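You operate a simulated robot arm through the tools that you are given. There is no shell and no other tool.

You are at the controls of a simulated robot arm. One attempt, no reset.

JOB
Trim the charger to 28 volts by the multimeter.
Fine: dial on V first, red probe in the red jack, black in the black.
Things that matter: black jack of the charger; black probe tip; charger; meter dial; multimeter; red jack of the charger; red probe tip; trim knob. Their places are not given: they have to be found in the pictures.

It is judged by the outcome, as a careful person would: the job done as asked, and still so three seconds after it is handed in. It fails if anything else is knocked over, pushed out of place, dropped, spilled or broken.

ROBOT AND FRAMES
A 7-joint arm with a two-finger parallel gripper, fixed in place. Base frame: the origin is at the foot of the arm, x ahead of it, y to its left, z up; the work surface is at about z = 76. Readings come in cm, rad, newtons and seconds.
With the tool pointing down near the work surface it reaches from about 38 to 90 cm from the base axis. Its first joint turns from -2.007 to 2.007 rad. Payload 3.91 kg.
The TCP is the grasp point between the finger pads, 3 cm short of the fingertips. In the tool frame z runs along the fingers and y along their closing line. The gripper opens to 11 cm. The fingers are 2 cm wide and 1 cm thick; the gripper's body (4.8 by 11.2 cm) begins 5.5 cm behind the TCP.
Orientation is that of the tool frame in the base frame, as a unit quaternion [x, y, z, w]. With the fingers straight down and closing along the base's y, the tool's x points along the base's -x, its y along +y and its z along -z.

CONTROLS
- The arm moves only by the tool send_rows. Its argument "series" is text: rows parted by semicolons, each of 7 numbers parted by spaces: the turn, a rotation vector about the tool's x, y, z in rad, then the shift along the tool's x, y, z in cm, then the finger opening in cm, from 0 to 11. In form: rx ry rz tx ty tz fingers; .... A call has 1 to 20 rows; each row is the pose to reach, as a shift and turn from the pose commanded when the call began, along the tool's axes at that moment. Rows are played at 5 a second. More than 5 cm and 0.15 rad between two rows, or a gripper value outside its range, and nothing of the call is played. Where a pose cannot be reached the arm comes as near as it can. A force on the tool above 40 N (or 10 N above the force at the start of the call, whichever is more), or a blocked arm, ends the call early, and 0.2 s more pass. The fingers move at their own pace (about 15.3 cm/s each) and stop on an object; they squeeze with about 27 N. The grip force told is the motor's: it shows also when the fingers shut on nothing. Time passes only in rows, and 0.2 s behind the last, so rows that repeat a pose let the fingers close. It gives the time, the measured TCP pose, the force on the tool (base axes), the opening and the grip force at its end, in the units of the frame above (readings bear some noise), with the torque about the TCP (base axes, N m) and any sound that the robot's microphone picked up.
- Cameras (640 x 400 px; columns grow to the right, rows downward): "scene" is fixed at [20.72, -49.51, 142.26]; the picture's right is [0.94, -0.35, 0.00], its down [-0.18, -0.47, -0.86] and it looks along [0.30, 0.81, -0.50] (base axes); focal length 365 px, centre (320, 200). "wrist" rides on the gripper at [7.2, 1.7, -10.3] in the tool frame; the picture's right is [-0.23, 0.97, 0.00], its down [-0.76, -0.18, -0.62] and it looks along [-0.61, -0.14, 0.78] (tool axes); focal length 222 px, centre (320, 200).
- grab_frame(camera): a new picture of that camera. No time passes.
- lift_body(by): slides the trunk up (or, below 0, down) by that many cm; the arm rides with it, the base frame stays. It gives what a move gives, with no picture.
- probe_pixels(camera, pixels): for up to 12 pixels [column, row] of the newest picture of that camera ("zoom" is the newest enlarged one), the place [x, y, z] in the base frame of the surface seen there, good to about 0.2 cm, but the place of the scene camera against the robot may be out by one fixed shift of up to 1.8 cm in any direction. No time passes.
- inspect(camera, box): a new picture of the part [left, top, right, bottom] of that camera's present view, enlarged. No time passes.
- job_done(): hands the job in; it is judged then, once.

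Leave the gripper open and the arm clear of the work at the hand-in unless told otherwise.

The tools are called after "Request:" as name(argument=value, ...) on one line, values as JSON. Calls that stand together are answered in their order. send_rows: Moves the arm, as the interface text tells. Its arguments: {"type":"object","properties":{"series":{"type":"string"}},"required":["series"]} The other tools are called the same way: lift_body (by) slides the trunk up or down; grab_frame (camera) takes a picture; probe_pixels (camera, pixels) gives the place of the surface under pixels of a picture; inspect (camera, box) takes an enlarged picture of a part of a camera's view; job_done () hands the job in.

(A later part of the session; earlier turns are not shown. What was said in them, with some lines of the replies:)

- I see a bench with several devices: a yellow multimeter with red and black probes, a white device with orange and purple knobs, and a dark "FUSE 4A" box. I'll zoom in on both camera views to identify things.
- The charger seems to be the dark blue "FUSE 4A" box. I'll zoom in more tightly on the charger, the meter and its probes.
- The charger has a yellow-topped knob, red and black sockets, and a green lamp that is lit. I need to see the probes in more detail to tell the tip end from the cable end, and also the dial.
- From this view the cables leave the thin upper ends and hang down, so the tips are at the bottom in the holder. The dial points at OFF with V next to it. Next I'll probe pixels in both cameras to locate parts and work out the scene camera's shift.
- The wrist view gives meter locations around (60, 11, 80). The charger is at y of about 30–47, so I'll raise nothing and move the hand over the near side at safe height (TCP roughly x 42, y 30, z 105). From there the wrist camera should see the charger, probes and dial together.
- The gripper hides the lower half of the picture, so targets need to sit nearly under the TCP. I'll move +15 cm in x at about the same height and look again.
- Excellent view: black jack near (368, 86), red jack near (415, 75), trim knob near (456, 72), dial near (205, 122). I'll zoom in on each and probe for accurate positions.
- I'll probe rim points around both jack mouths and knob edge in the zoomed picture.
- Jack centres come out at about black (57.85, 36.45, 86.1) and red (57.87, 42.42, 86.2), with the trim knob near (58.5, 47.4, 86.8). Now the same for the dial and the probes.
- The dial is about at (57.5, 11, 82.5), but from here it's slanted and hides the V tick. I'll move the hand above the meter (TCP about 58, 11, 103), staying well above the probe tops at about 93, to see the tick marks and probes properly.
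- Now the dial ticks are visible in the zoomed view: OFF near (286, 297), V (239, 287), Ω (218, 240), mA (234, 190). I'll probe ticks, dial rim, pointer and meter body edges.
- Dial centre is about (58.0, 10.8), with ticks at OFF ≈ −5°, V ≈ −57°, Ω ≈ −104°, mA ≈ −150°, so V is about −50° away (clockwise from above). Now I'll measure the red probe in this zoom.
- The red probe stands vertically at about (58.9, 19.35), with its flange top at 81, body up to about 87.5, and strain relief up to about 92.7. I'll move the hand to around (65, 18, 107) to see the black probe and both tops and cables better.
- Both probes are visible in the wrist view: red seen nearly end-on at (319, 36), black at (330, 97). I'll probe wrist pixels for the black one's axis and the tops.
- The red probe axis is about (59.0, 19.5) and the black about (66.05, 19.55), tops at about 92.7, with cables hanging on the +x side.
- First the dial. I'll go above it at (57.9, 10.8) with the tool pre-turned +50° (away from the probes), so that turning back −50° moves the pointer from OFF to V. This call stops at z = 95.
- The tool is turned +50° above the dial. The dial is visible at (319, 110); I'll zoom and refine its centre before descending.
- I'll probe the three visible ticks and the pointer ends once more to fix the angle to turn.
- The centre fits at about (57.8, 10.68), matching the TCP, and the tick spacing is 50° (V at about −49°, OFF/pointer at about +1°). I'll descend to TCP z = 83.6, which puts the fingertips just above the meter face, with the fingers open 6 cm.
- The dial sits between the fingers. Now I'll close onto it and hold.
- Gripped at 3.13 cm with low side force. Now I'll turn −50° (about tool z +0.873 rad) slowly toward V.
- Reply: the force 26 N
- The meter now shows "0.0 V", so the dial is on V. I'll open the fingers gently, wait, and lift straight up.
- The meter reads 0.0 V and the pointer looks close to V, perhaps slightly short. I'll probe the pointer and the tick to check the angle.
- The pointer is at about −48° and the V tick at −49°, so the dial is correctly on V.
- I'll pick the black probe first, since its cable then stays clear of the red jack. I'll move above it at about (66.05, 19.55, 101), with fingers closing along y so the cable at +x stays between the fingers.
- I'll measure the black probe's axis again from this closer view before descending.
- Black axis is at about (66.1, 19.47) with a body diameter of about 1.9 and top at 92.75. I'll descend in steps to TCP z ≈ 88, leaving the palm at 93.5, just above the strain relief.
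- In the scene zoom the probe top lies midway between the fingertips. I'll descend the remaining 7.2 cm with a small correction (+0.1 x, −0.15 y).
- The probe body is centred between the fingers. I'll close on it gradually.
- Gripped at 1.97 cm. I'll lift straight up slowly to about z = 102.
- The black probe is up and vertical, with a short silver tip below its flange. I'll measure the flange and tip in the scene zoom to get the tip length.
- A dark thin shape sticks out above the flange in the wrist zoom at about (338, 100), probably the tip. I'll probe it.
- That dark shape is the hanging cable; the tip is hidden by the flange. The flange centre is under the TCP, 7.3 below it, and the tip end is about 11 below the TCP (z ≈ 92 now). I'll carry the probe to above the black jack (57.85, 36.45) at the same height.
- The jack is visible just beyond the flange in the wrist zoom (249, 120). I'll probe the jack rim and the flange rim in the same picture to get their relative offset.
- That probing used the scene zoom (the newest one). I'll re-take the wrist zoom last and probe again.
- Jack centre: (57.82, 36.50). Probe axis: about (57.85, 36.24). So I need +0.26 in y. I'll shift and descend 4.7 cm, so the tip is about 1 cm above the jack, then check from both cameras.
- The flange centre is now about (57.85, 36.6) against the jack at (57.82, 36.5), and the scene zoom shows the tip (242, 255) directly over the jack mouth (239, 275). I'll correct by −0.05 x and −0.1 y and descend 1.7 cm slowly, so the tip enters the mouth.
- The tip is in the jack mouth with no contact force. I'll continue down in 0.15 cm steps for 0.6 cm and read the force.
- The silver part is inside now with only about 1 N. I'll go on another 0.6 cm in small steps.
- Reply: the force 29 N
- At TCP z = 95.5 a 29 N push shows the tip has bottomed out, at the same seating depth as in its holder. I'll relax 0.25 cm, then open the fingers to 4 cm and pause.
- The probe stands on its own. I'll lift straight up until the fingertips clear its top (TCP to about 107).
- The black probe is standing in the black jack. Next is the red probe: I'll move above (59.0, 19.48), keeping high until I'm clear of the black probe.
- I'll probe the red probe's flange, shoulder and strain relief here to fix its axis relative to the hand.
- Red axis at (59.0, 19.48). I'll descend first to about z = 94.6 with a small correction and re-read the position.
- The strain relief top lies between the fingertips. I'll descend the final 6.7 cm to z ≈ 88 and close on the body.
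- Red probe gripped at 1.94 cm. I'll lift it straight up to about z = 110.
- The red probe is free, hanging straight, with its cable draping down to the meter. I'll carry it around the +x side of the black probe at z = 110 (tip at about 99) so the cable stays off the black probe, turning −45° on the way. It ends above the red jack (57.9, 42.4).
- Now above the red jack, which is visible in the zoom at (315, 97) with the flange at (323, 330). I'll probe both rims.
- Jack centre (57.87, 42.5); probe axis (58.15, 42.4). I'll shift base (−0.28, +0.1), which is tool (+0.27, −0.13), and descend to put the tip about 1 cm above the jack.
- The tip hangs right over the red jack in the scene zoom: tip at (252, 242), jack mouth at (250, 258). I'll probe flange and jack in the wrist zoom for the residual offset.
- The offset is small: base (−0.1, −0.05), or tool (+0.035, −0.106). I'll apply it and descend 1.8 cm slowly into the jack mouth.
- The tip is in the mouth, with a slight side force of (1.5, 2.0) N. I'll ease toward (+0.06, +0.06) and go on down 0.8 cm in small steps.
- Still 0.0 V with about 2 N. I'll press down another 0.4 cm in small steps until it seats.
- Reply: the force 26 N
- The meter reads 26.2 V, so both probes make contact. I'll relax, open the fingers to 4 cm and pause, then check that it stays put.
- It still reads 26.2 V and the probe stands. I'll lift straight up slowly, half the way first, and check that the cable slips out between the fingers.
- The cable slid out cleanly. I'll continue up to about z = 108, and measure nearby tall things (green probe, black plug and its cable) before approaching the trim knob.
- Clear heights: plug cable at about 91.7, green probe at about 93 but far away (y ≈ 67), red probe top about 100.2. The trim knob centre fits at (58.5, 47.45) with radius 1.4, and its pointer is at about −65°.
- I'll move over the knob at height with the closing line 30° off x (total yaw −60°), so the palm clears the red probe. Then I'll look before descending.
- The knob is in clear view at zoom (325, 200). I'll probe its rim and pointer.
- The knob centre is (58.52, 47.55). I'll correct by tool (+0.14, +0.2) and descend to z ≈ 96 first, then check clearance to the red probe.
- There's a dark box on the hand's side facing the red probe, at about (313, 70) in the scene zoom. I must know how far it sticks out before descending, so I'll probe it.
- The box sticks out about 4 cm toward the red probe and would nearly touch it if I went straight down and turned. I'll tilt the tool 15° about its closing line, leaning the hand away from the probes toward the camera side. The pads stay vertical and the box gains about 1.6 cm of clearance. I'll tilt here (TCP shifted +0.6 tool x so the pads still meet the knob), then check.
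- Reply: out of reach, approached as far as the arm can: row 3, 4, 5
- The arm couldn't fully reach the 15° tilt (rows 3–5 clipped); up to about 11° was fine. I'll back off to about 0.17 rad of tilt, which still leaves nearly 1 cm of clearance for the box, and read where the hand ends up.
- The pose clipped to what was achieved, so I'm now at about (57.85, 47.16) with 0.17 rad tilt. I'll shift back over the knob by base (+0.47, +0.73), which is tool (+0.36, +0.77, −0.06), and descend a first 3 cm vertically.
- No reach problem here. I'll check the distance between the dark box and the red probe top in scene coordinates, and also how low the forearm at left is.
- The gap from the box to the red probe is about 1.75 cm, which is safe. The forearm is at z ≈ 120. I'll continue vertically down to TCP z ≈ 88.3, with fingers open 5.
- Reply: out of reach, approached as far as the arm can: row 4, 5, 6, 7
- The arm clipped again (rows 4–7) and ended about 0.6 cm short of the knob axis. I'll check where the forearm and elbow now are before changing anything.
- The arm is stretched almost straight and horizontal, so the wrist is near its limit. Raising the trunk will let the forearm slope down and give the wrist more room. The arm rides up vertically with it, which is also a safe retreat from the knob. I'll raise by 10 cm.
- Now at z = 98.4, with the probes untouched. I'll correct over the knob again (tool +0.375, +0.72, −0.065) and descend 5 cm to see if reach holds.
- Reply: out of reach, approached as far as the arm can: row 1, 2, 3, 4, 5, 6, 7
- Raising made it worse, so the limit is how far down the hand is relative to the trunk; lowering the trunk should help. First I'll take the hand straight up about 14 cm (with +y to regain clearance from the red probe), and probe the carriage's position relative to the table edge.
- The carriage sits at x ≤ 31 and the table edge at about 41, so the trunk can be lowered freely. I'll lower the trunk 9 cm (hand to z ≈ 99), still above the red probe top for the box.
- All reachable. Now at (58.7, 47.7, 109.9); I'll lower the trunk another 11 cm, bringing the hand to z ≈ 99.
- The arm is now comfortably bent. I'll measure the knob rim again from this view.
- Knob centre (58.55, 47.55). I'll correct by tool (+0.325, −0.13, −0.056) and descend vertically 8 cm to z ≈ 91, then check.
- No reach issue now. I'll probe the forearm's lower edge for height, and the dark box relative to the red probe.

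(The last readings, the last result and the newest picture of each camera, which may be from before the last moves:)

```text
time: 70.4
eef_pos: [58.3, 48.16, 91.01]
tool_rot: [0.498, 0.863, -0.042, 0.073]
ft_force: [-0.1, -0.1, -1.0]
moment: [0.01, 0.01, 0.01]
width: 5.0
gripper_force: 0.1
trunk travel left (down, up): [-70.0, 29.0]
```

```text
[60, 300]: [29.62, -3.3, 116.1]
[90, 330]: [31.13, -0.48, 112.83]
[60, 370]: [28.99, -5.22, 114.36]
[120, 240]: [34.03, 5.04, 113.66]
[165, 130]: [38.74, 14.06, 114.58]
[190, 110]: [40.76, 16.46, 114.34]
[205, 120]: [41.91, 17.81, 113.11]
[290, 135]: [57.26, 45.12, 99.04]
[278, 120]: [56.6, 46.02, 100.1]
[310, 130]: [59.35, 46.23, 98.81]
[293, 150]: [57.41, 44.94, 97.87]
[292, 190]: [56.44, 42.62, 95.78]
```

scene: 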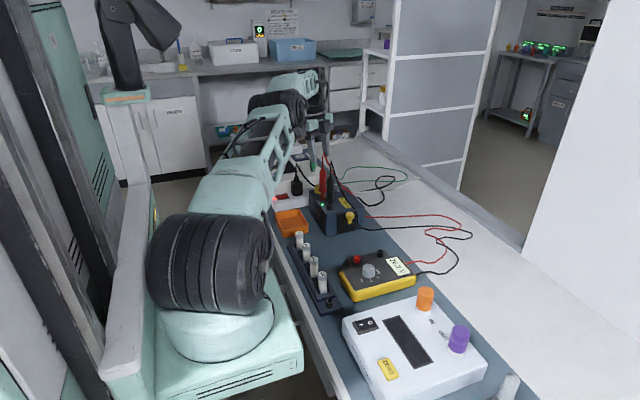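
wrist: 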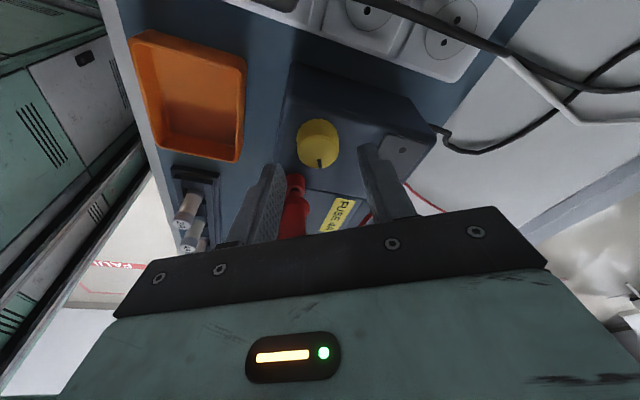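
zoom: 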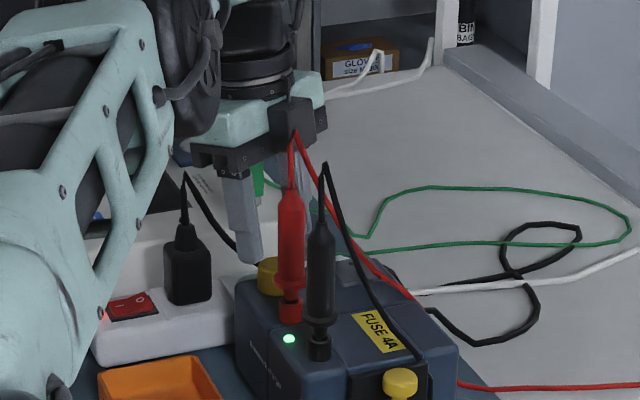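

Forearm at z ≥ 112 and the box about 2.3 cm from the red probe, so all clear. I'll descend the last 2.7 cm to z ≈ 88.3.

Request:
send_rows(series="0 0 0 0.15 0 0.9 5; 0 0 0 0.3 0 1.8 5; 0 0 0 0.4 0 2.3 5; 0 0 0 0.45 0 2.62 5; 0 0 0 0.45 0 2.62 5; 0 0 0 0.45 0 2.62 5")

Request:
grab_frame(camera="wrist")

Request:
inspect(camera="scene", box=[280, 120, 380, 220])

Request:
inspect(camera="wrist", box=[240, 100, 400, 200])

```text
time: 71.8
eef_pos: [58.44, 47.95, 88.3]
tool_rot: [0.498, 0.863, -0.043, 0.073]
ft_force: [-0.6, -0.5, -0.9]
moment: [-0.01, 0.02, -0.03]
width: 5.03
gripper_force: 0.0
trunk travel left (down, up): [-70.0, 29.0]
```

```text
taken
```

wrist: 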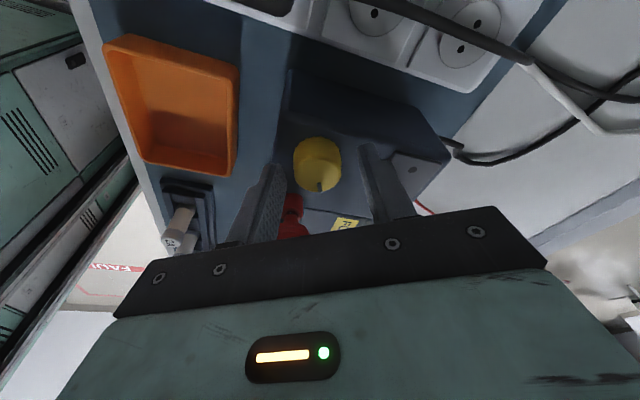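

```text
4.00 times, centred on (330, 170) of scene
```

zoom: 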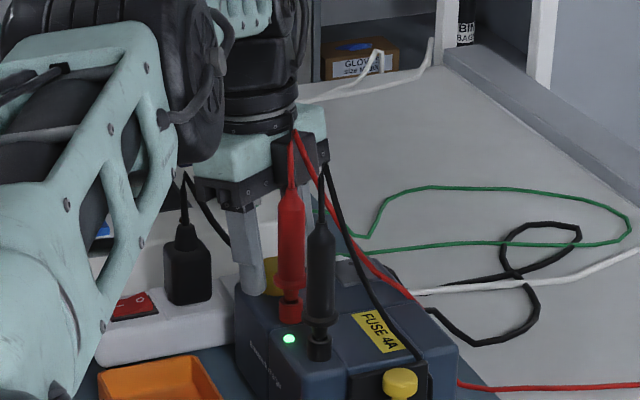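

```text
4.00 times, centred on (320, 150) of wrist
```

zoom: 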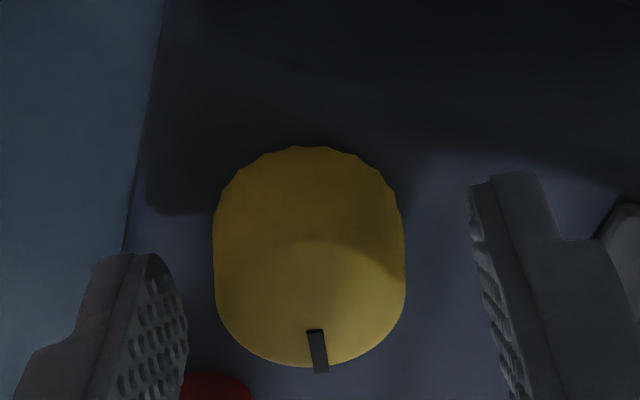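

The knob is between the fingers, slightly left by about 0.15 cm. I'll shift tool y −0.14 and close on it.

Request:
send_rows(series="0 0 0 0 -0.14 0 5; 0 0 0 0 -0.14 0 4; 0 0 0 0 -0.14 0 3.2; 0 0 0 0 -0.14 0 2; 0 0 0 0 -0.14 0 2; 0 0 0 0 -0.14 0 2")

Request:
inspect(camera="wrist", box=[240, 100, 400, 200])

Request:
inspect(camera="scene", box=[340, 240, 420, 300])

```text
time: 73.2
eef_pos: [58.4, 47.75, 88.17]
tool_rot: [0.498, 0.863, -0.042, 0.073]
ft_force: [-3.9, -3.7, -1.3]
moment: [-0.17, 0.2, -0.03]
width: 3.07
gripper_force: 45.2
trunk travel left (down, up): [-70.0, 29.0]
```

```text
4.00 times, centred on (320, 150) of wrist
```

zoom: 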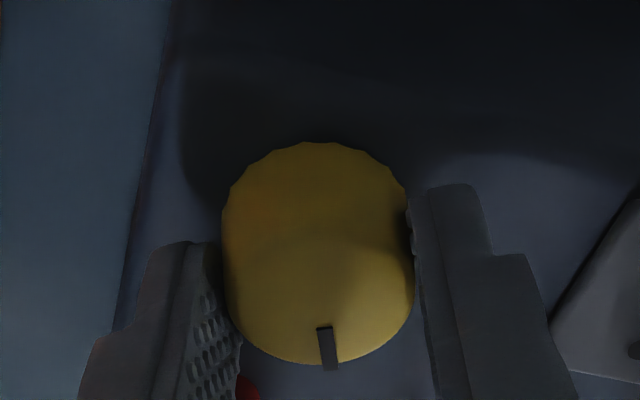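

```text
6.67 times, centred on (380, 270) of scene
```

zoom: 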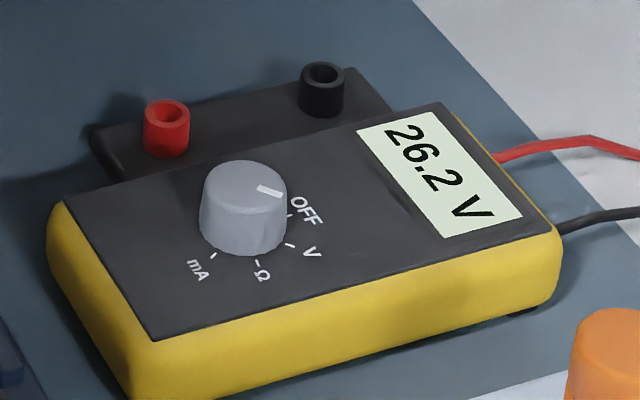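

Gripped at 3.07 cm; the meter still reads 26.2 V. I'll test a small clockwise turn of 0.1 rad about the vertical through the knob and see which way the voltage moves.

Request:
send_rows(series="0.0085 0 0.0493 0 0.02 0 2; 0.0169 0 0.0986 0 0.039 0 2; 0.0169 0 0.0986 0 0.039 0 2")

Request:
inspect(camera="scene", box=[340, 240, 420, 300])

Request:
inspect(camera="wrist", box=[240, 100, 400, 200])

```text
time: 74.0
eef_pos: [58.36, 47.9, 88.26]
tool_rot: [0.541, 0.837, -0.047, 0.071]
ft_force: [-5.3, -3.3, -7.8]
moment: [0.15, 0.27, -0.02]
width: 3.08
gripper_force: 45.5
trunk travel left (down, up): [-70.0, 29.0]
```

```text
6.67 times, centred on (380, 270) of scene
```

zoom: 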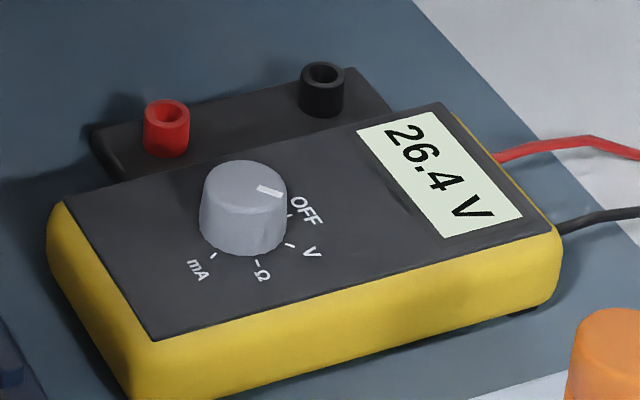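

```text
4.00 times, centred on (320, 150) of wrist
```

zoom: 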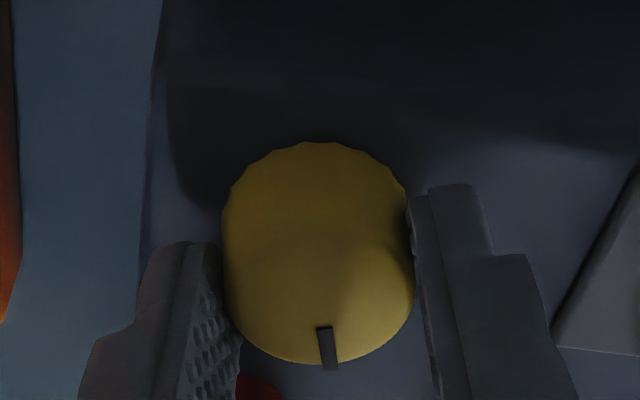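

Clockwise raises it: 26.4 V after 0.1 rad. I'll turn another 0.3 rad clockwise and read again.

Request:
send_rows(series="0.0127 0 0.0739 -0.001 0.029 0 2; 0.0254 0 0.1478 -0.004 0.058 0 2; 0.038 0 0.2218 -0.01 0.087 0 2; 0.0507 0 0.2957 -0.017 0.115 0 2; 0.0507 0 0.2957 -0.017 0.115 0 2")

Request:
inspect(camera="scene", box=[340, 240, 420, 300])

Request:
inspect(camera="scene", box=[280, 120, 380, 220])

Request:
grab_frame(camera="wrist")

```text
time: 75.2
eef_pos: [58.44, 47.67, 88.33]
tool_rot: [0.661, 0.746, -0.048, 0.062]
ft_force: [10.0, 15.9, -11.9]
moment: [0.48, -0.43, 0.02]
width: 3.04
gripper_force: 44.9
out of reach, approached as far as the arm can: row 3, 4, 5
trunk travel left (down, up): [-70.0, 29.0]
stopped in row 5: the force on the tool passed its limit at 41 N (the readings are from after the stop); the commanded pose is now the measured one
```

```text
6.67 times, centred on (380, 270) of scene
```

zoom: 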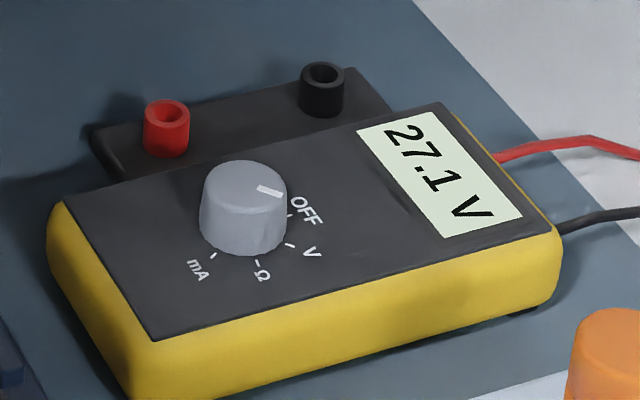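

```text
4.00 times, centred on (330, 170) of scene
```

zoom: 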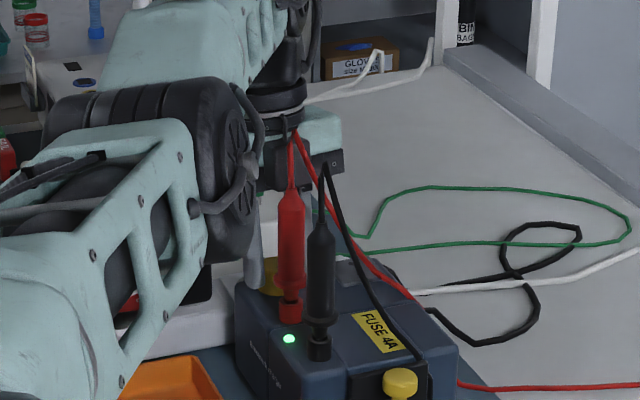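

```text
taken
```

wrist: 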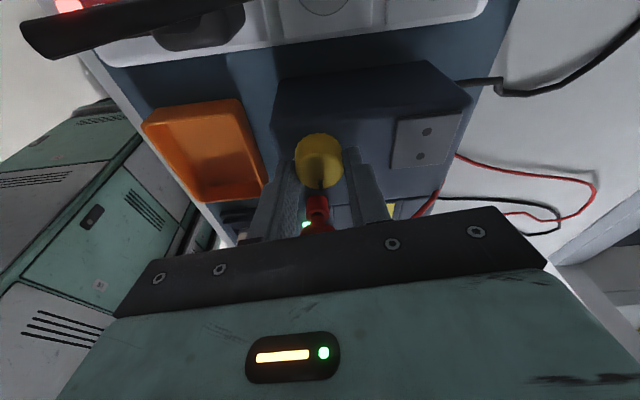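

The reading went up to 27.1 V before the arm hit its reach and force limit (turned about 23° in all, roughly 2.2 V/rad). I'll release the knob here without moving to take out the stress, then check the reading.

Request:
send_rows(series="0 0 0 0 0 0 3.4; 0 0 0 0 0 0 4.4; 0 0 0 0 0 0 4.4")

Request:
inspect(camera="scene", box=[340, 240, 420, 300])

Request:
grab_frame(camera="scene")

Request:
probe_pixels(camera="scene", pixels=[[300, 180], [320, 195], [330, 180], [338, 170], [310, 200], [340, 150], [310, 130], [346, 165], [300, 210], [335, 160], [325, 165], [330, 195]])

```text
time: 76.0
eef_pos: [58.34, 47.47, 88.39]
tool_rot: [0.661, 0.746, -0.05, 0.063]
ft_force: [-0.7, -0.4, -0.6]
moment: [0.02, 0.01, 0.02]
width: 4.39
gripper_force: 0.1
trunk travel left (down, up): [-70.0, 29.0]
```

```text
6.67 times, centred on (380, 270) of scene
```

zoom: 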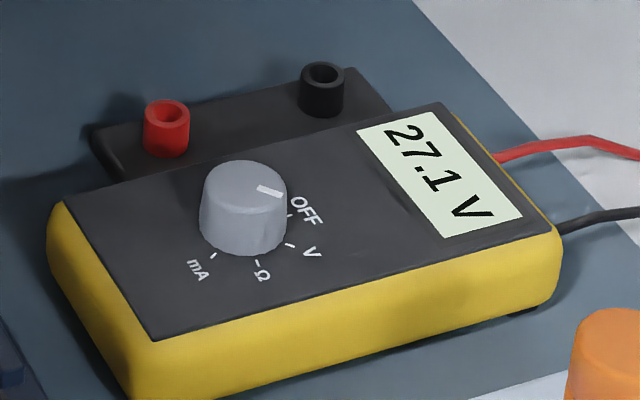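

```text
taken
```

scene: 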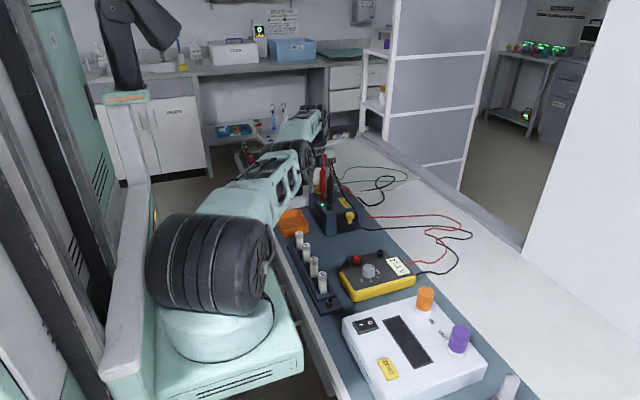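

```text
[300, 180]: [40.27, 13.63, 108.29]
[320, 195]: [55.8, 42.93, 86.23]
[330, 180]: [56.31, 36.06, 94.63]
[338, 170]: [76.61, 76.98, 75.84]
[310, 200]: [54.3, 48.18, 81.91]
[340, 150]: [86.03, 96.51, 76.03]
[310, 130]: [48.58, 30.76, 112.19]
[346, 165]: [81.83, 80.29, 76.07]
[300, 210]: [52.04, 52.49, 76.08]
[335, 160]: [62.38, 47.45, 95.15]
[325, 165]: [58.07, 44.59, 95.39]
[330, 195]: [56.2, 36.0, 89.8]
```

It holds at 27.1 V with the knob released. I'll go straight up 13 cm along the vertical.

Request:
send_rows(series="0 0 0 -0.16 0.01 -1 4.4; 0 0 0 -0.47 0.03 -3 4.4; 0 0 0 -0.79 0.05 -5 4.4; 0 0 0 -1.18 0.08 -7.5 4.4; 0 0 0 -1.58 0.1 -10 4.4; 0 0 0 -2.03 0.13 -12.83 4.4; 0 0 0 -2.03 0.13 -12.83 4.4")

Request:
inspect(camera="scene", box=[280, 120, 440, 300])

```text
time: 77.6
eef_pos: [58.07, 47.3, 101.54]
tool_rot: [0.66, 0.747, -0.049, 0.064]
ft_force: [-0.7, 0.2, -0.3]
moment: [-0.03, -0.03, -0.01]
width: 4.42
gripper_force: 0.1
out of reach, approached as far as the arm can: row 6, 7
trunk travel left (down, up): [-70.0, 29.0]
```

```text
2.22 times, centred on (360, 210) of scene
```

zoom: 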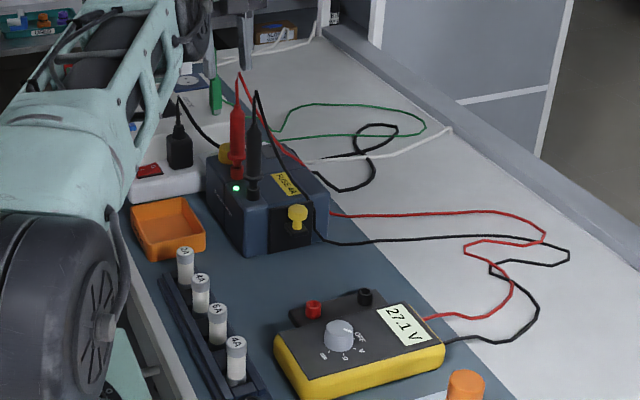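

All well, still 27.1 V. At this height I'll rotate back +38° about the vertical to a closing line of 45°, where reach was best, so I can take another ~23° clockwise turn.

Request:
send_rows(series="-0.0172 0.0011 -0.109 0.12 0.04 0.23 4.4; -0.0344 0.0022 -0.218 0.24 0.08 0.47 4.4; -0.0516 0.0033 -0.327 0.37 0.13 0.7 4.4; -0.0688 0.0044 -0.436 0.49 0.17 0.93 4.4; -0.086 0.0055 -0.545 0.61 0.21 1.17 4.4; -0.103 0.0066 -0.654 0.73 0.25 1.4 4.4; -0.103 0.0066 -0.654 0.73 0.25 1.4 4.4")

Request:
grab_frame(camera="wrist")

Request:
grab_frame(camera="scene")

```text
time: 79.2
eef_pos: [58.4, 47.79, 99.9]
tool_rot: [0.382, 0.921, -0.027, 0.076]
ft_force: [-0.3, 0.0, -0.3]
moment: [0.02, 0.0, -0.02]
width: 4.41
gripper_force: 0.2
trunk travel left (down, up): [-70.0, 29.0]
```

```text
taken
```

wrist: 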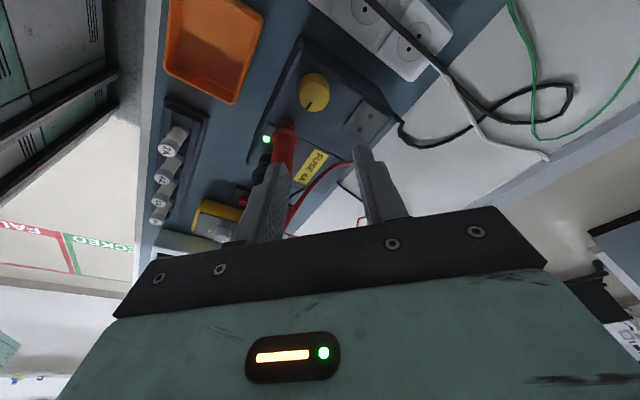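

```text
taken
```

scene: 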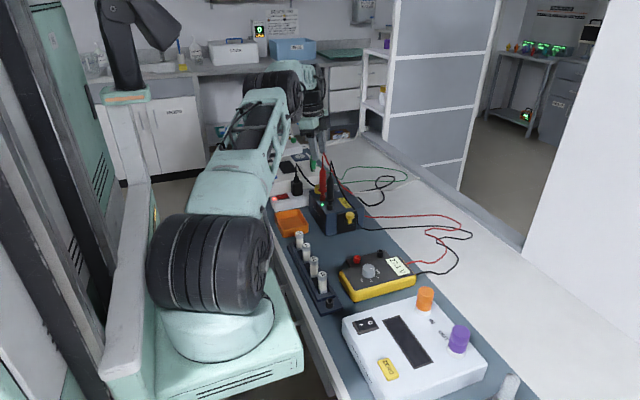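

Now at −45° yaw above the knob, (58.4, 47.8, 99.9). I'll correct slightly (tool +0.09, −0.1) and descend to z ≈ 91, then check clearances.

Request:
send_rows(series="0 0 0 0.25 -0.1 1 4.4; 0 0 0 0.57 -0.12 3 4.4; 0 0 0 0.9 -0.14 5 4.4; 0 0 0 1.2 -0.16 7 4.4; 0 0 0 1.4 -0.17 8.1 4.4; 0 0 0 1.52 -0.17 8.79 4.4; 0 0 0 1.52 -0.17 8.79 4.4")

Request:
inspect(camera="wrist", box=[240, 80, 400, 180])

Request:
inspect(camera="scene", box=[280, 120, 380, 220])

Request:
probe_pixels(camera="zoom", pixels=[[300, 130], [310, 140], [290, 125], [295, 150], [280, 140], [270, 150], [292, 190], [292, 215], [240, 160], [230, 150], [250, 145], [260, 150]])

```text
time: 80.8
eef_pos: [58.36, 47.78, 91.06]
tool_rot: [0.382, 0.921, -0.027, 0.075]
ft_force: [0.6, -0.1, -0.2]
moment: [0.01, -0.02, 0.01]
width: 4.41
gripper_force: 0.0
trunk travel left (down, up): [-70.0, 29.0]
```

```text
4.00 times, centred on (320, 130) of wrist
```

zoom: 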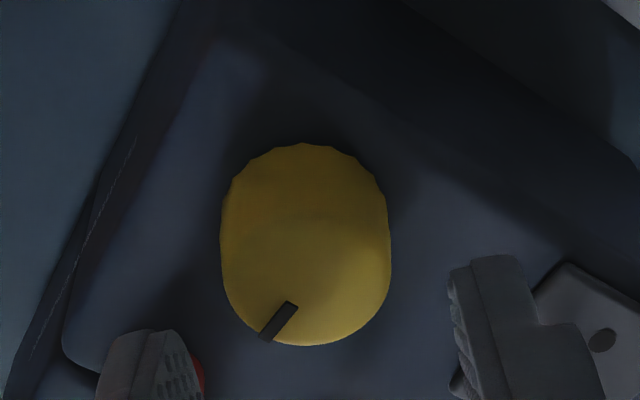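

```text
4.00 times, centred on (330, 170) of scene
```

zoom: 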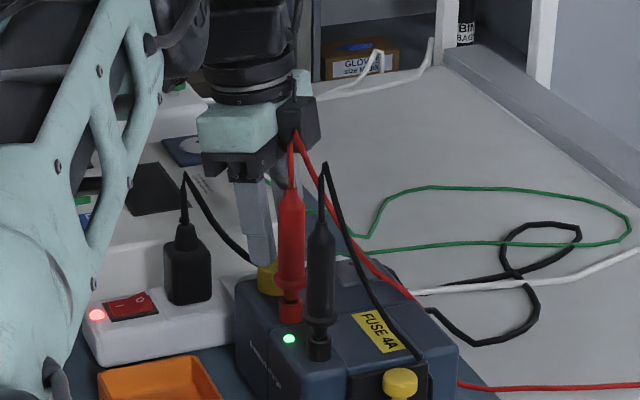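

```text
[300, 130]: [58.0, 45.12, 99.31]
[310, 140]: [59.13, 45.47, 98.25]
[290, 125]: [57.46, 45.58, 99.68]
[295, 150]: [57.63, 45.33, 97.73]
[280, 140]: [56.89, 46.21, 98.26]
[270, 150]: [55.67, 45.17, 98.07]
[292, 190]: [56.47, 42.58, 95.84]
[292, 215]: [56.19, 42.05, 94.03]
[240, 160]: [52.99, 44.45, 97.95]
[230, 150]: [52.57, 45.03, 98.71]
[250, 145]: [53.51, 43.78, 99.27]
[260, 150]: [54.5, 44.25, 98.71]
```

Clearances fine (over 1.4 cm), and the knob is centred between the fingers. I'll descend the last 2.75 cm and close on the knob.

Request:
send_rows(series="0 0 0 0.15 0 0.9 4.4; 0 0 0 0.3 -0.01 1.8 4.4; 0 0 0 0.4 -0.02 2.4 4.4; 0 0 0 0.44 -0.02 2.72 4.4; 0 0 0 0.44 -0.02 2.72 4.4; 0 0 0 0.44 -0.02 2.72 3.6; 0 0 0 0.44 -0.02 2.72 3.1; 0 0 0 0.44 -0.02 2.72 2; 0 0 0 0.44 -0.02 2.72 2; 0 0 0 0.44 -0.02 2.72 2")

Request:
inspect(camera="wrist", box=[240, 100, 400, 200])

Request:
inspect(camera="scene", box=[340, 240, 420, 300])

```text
time: 83.0
eef_pos: [58.12, 47.85, 88.24]
tool_rot: [0.382, 0.921, -0.028, 0.074]
ft_force: [-10.8, -12.1, 2.2]
moment: [-0.58, 0.38, -0.05]
width: 3.08
gripper_force: 45.3
trunk travel left (down, up): [-70.0, 29.0]
```

```text
4.00 times, centred on (320, 150) of wrist
```

zoom: 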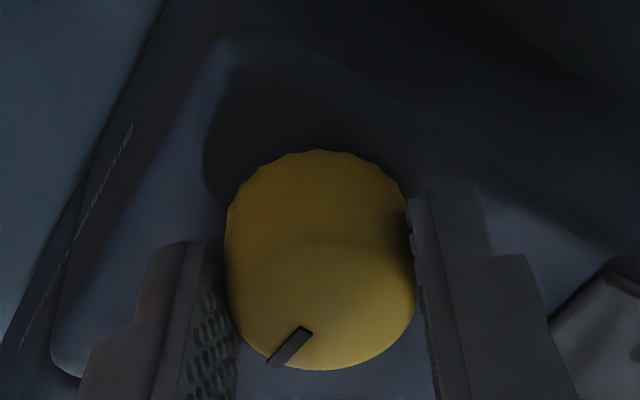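

```text
6.67 times, centred on (380, 270) of scene
```

zoom: 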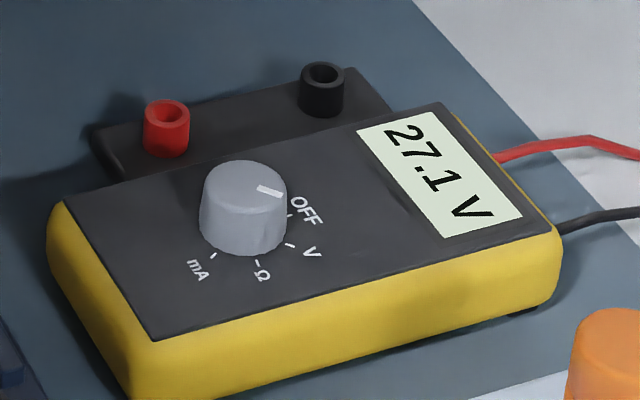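

Gripped, still 27.1 V, with a side load of about 16 N along −tool y. I'll ease 0.08 cm that way while turning 0.3 rad clockwise, then read.

Request:
send_rows(series="0 0 0 0 -0.08 0 2; 0.0121 -0.0006 0.0741 -0.001 -0.052 0 2; 0.0241 -0.0012 0.1482 -0.004 -0.025 0 2; 0.0362 -0.0018 0.2223 -0.009 0.002 0 2; 0.0483 -0.0024 0.2964 -0.016 0.029 0 2; 0.0483 -0.0024 0.2964 -0.016 0.029 0 2")

Request:
inspect(camera="scene", box=[340, 240, 420, 300])

Request:
inspect(camera="scene", box=[280, 120, 380, 220])

```text
time: 84.4
eef_pos: [58.24, 47.9, 88.31]
tool_rot: [0.516, 0.853, -0.039, 0.07]
ft_force: [3.5, 7.2, -3.2]
moment: [0.67, 0.15, 0.01]
width: 3.12
gripper_force: 45.4
trunk travel left (down, up): [-70.0, 29.0]
```

```text
6.67 times, centred on (380, 270) of scene
```

zoom: 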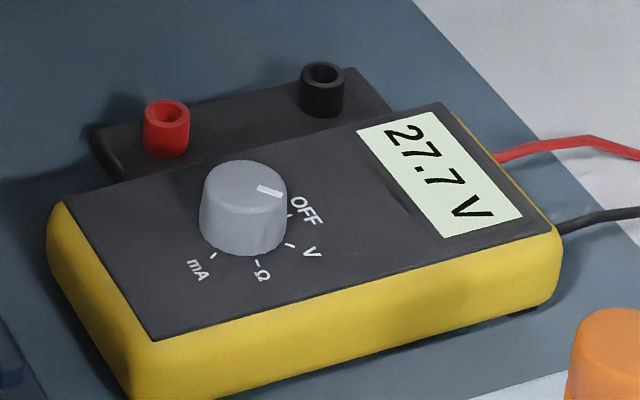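

```text
4.00 times, centred on (330, 170) of scene
```

zoom: 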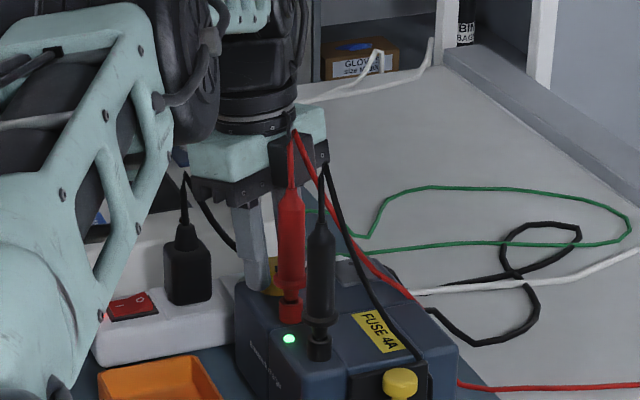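

27.7 V. Another 0.1 rad clockwise should give about 27.9; I'll approach in small steps.

Request:
send_rows(series="0.008 -0.0003 0.0494 0 0.03 0 2; 0.016 -0.0006 0.0988 -0.002 0.055 0 2; 0.016 -0.0006 0.0988 -0.002 0.055 0 2")

Request:
inspect(camera="scene", box=[340, 240, 420, 300])

```text
time: 85.2
eef_pos: [58.3, 47.88, 88.27]
tool_rot: [0.558, 0.826, -0.042, 0.066]
ft_force: [2.1, 13.4, -2.7]
moment: [0.12, -0.21, 0.06]
width: 3.09
gripper_force: 45.4
trunk travel left (down, up): [-70.0, 29.0]
```

```text
6.67 times, centred on (380, 270) of scene
```

zoom: 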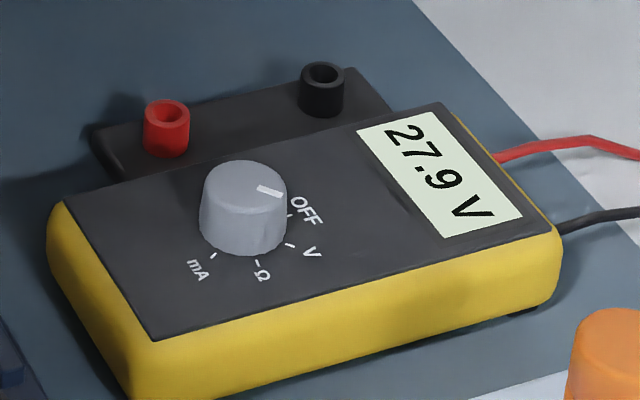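

27.9 V. I'll add 0.03 rad clockwise.

Request:
send_rows(series="0.0024 0 0.0148 0 0.006 0 2; 0.0048 0 0.0296 0 0.012 0 2; 0.0048 0 0.0296 0 0.012 0 2")

Request:
inspect(camera="scene", box=[340, 240, 420, 300])

```text
time: 86.0
eef_pos: [58.33, 48.0, 88.33]
tool_rot: [0.57, 0.818, -0.043, 0.067]
ft_force: [2.1, 8.0, 4.0]
moment: [0.34, 0.13, 0.04]
width: 3.05
gripper_force: 45.4
trunk travel left (down, up): [-70.0, 29.0]
```

```text
6.67 times, centred on (380, 270) of scene
```

zoom: 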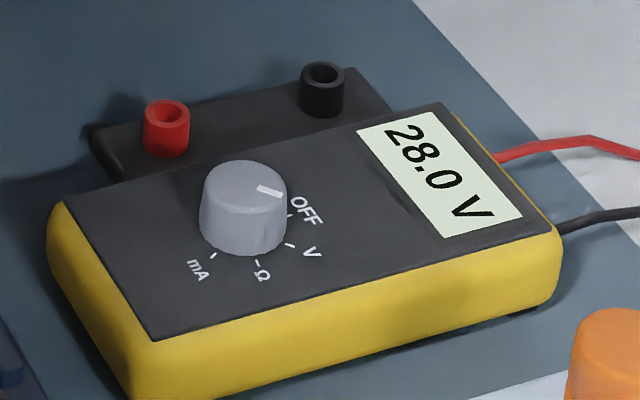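

28.0 V. I'll open the fingers in place and check the reading holds.

Request:
send_rows(series="0 0 0 0 0 0 2.6; 0 0 0 0 0 0 3.4; 0 0 0 0 0 0 4.4; 0 0 0 0 0 0 4.4")

Request:
inspect(camera="scene", box=[340, 240, 420, 300])

Request:
inspect(camera="scene", box=[280, 120, 380, 220])

```text
time: 87.0
eef_pos: [58.4, 47.94, 88.25]
tool_rot: [0.571, 0.817, -0.044, 0.066]
ft_force: [0.5, -0.4, -1.5]
moment: [-0.03, -0.02, -0.02]
width: 4.41
gripper_force: 0.1
trunk travel left (down, up): [-70.0, 29.0]
```

```text
6.67 times, centred on (380, 270) of scene
```

zoom: 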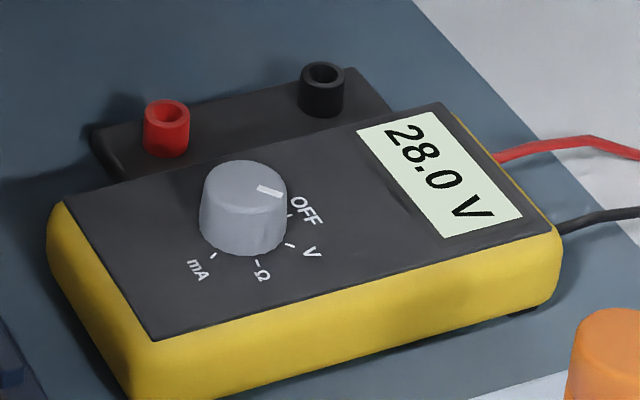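

```text
4.00 times, centred on (330, 170) of scene
```

zoom: 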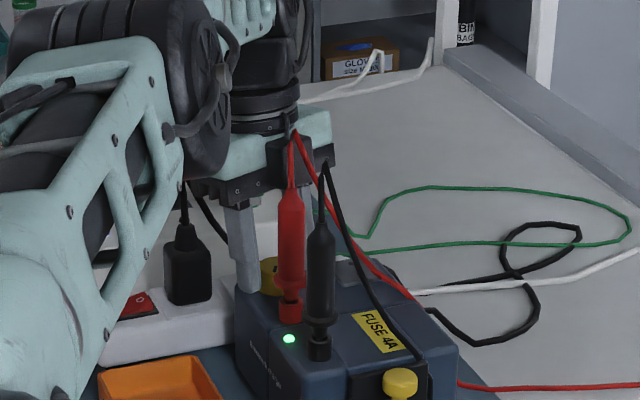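

It holds at 28.0 V with the knob free. I'll withdraw straight up by about 9.5 cm.

Request:
send_rows(series="0 0 0 -0.08 0 -0.5 4.4; 0 0 0 -0.24 0 -1.5 4.4; 0 0 0 -0.48 0.01 -3 4.4; 0 0 0 -0.8 0.02 -5 4.4; 0 0 0 -1.12 0.03 -7 4.4; 0 0 0 -1.5 0.03 -9.4 4.4; 0 0 0 -1.5 0.03 -9.4 4.4")

Request:
grab_frame(camera="wrist")

Request:
inspect(camera="scene", box=[280, 120, 440, 300])

```text
time: 88.6
eef_pos: [58.53, 47.89, 97.66]
tool_rot: [0.571, 0.817, -0.044, 0.066]
ft_force: [0.5, -0.6, -0.5]
moment: [0.02, 0.0, 0.01]
width: 4.39
gripper_force: 0.0
trunk travel left (down, up): [-70.0, 29.0]
```

```text
taken
```

wrist: 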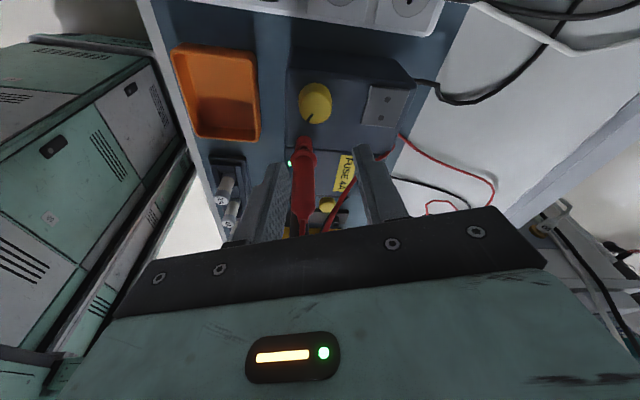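

```text
2.22 times, centred on (360, 210) of scene
```

zoom: 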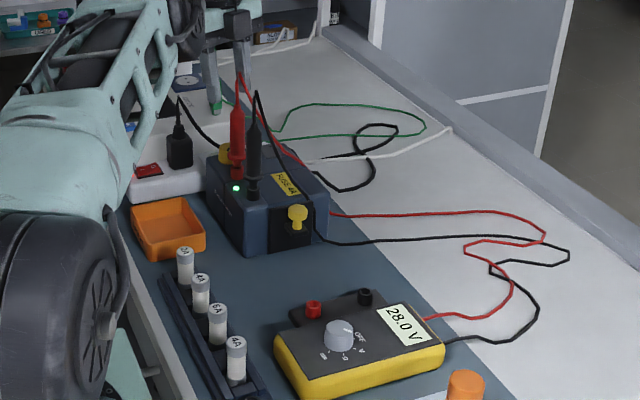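

The reading remains 28.0 V. I'll retreat diagonally back and up, away from the probes (base −11 x, +11 z), while untilting.

Request:
send_rows(series="0 0.03 0 0.36 -1.87 -2.09 4.4; 0 0.07 0 0.9 -4.68 -5.23 4.4; 0 0.11 0 1.45 -7.48 -8.36 6; 0 0.16 0 1.99 -10.3 -11.5 8; 0 0.16 0 1.99 -10.3 -11.5 8")

Request:
grab_frame(camera="scene")

Request:
grab_frame(camera="wrist")

Request:
inspect(camera="scene", box=[280, 140, 440, 310])

```text
time: 89.8
eef_pos: [47.19, 47.68, 108.58]
tool_rot: [0.572, 0.82, 0.002, 0.001]
ft_force: [0.3, -0.5, -0.1]
moment: [0.02, -0.01, 0.01]
width: 8.01
gripper_force: 0.1
trunk travel left (down, up): [-70.0, 29.0]
```

```text
taken
```

scene: 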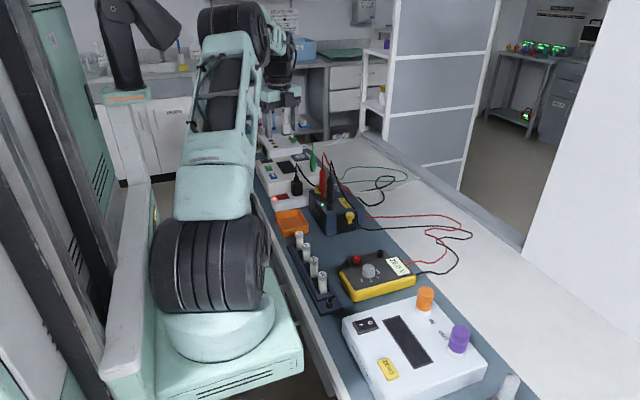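

```text
taken
```

wrist: 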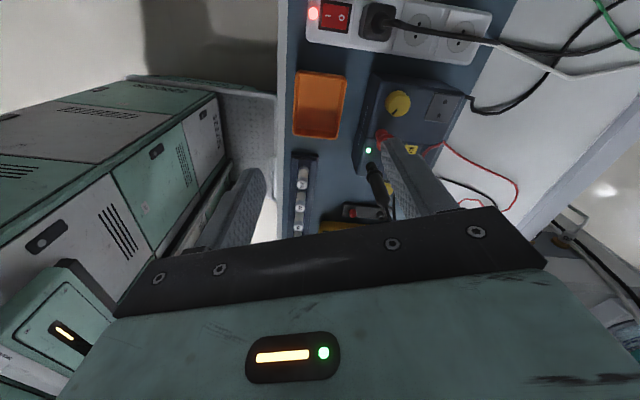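

```text
2.35 times, centred on (360, 225) of scene
```

zoom: 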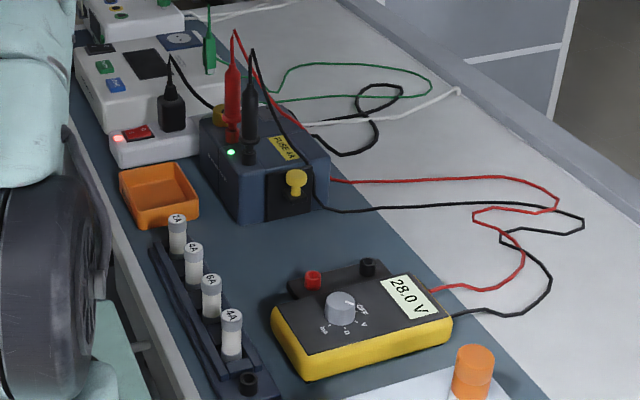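

Everything stands in place and the meter reads 28.0 V. I'll open the gripper fully, wait a couple of seconds, and confirm the reading once more.

Request:
send_rows(series="0 0 0 0 0 -1 11; 0 0 0 0 0 -1 11; 0 0 0 0 0 -1 11; 0 0 0 0 0 -1 11; 0 0 0 0 0 -1 11; 0 0 0 0 0 -1 11; 0 0 0 0 0 -1 11; 0 0 0 0 0 -1 11; 0 0 0 0 0 -1 11; 0 0 0 0 0 -1 11; 0 0 0 0 0 -1 11; 0 0 0 0 0 -1 11; 0 0 0 0 0 -1 11; 0 0 0 0 0 -1 11; 0 0 0 0 0 -1 11")

Request:
inspect(camera="scene", box=[340, 240, 420, 300])

Request:
inspect(camera="scene", box=[290, 140, 370, 220])

```text
time: 93.0
eef_pos: [47.1, 47.54, 109.8]
tool_rot: [0.571, 0.821, 0.004, 0.0]
ft_force: [-0.4, 0.6, -0.6]
moment: [0.02, -0.03, -0.02]
width: 11.02
gripper_force: 0.1
trunk travel left (down, up): [-70.0, 29.0]
```

```text
6.67 times, centred on (380, 270) of scene
```

zoom: 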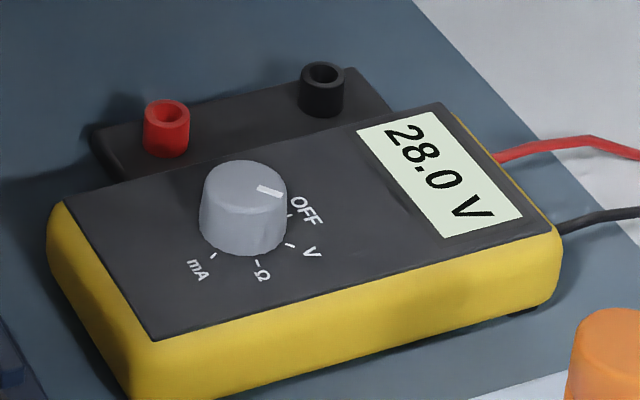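

```text
5.00 times, centred on (330, 180) of scene
```

zoom: 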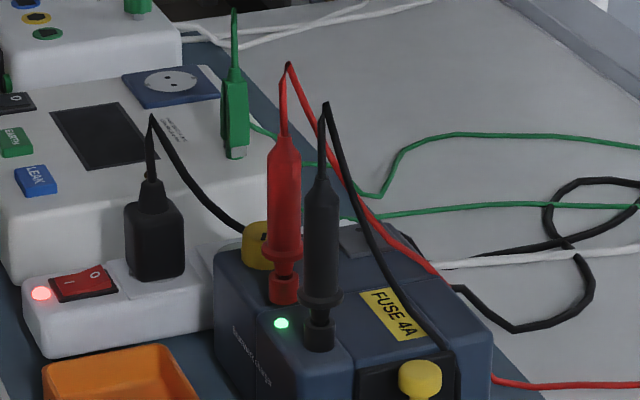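

After three seconds the meter still shows 28.0 V. The red probe is in the red jack, the black probe is in the black jack, and the dial is on V. The gripper is open, the arm is clear, and nothing else has moved. I'm handing the job in.

Request:
job_done()

```text
The job is handed in.
```

The charger is trimmed to 28.0 V by the multimeter, and I've handed the job in. The reading held for about three seconds after I let go of the trim knob and backed the arm away.

- **Meter:** I turned the dial from OFF to V first; it read 0.0 V before the probes were connected.
- **Probes:** The black probe is in the black jack and the red probe is in the red jack. Both stand on their own, seated to the bottom.
- **Trim:** The charger started at 26.2 V. I turned the trim knob clockwise in two grips to bring it up to 28.0 V.
- **Force stop:** During the first trim turn the arm reached the end of its reach and stopped at 41 N on the tool. I released the knob there and finished the turn from a better angle.
- **Surroundings:** I saw nothing knocked over or moved. The gripper is open and the arm is clear of the work, with the robot's trunk left 10 cm lower than it started.
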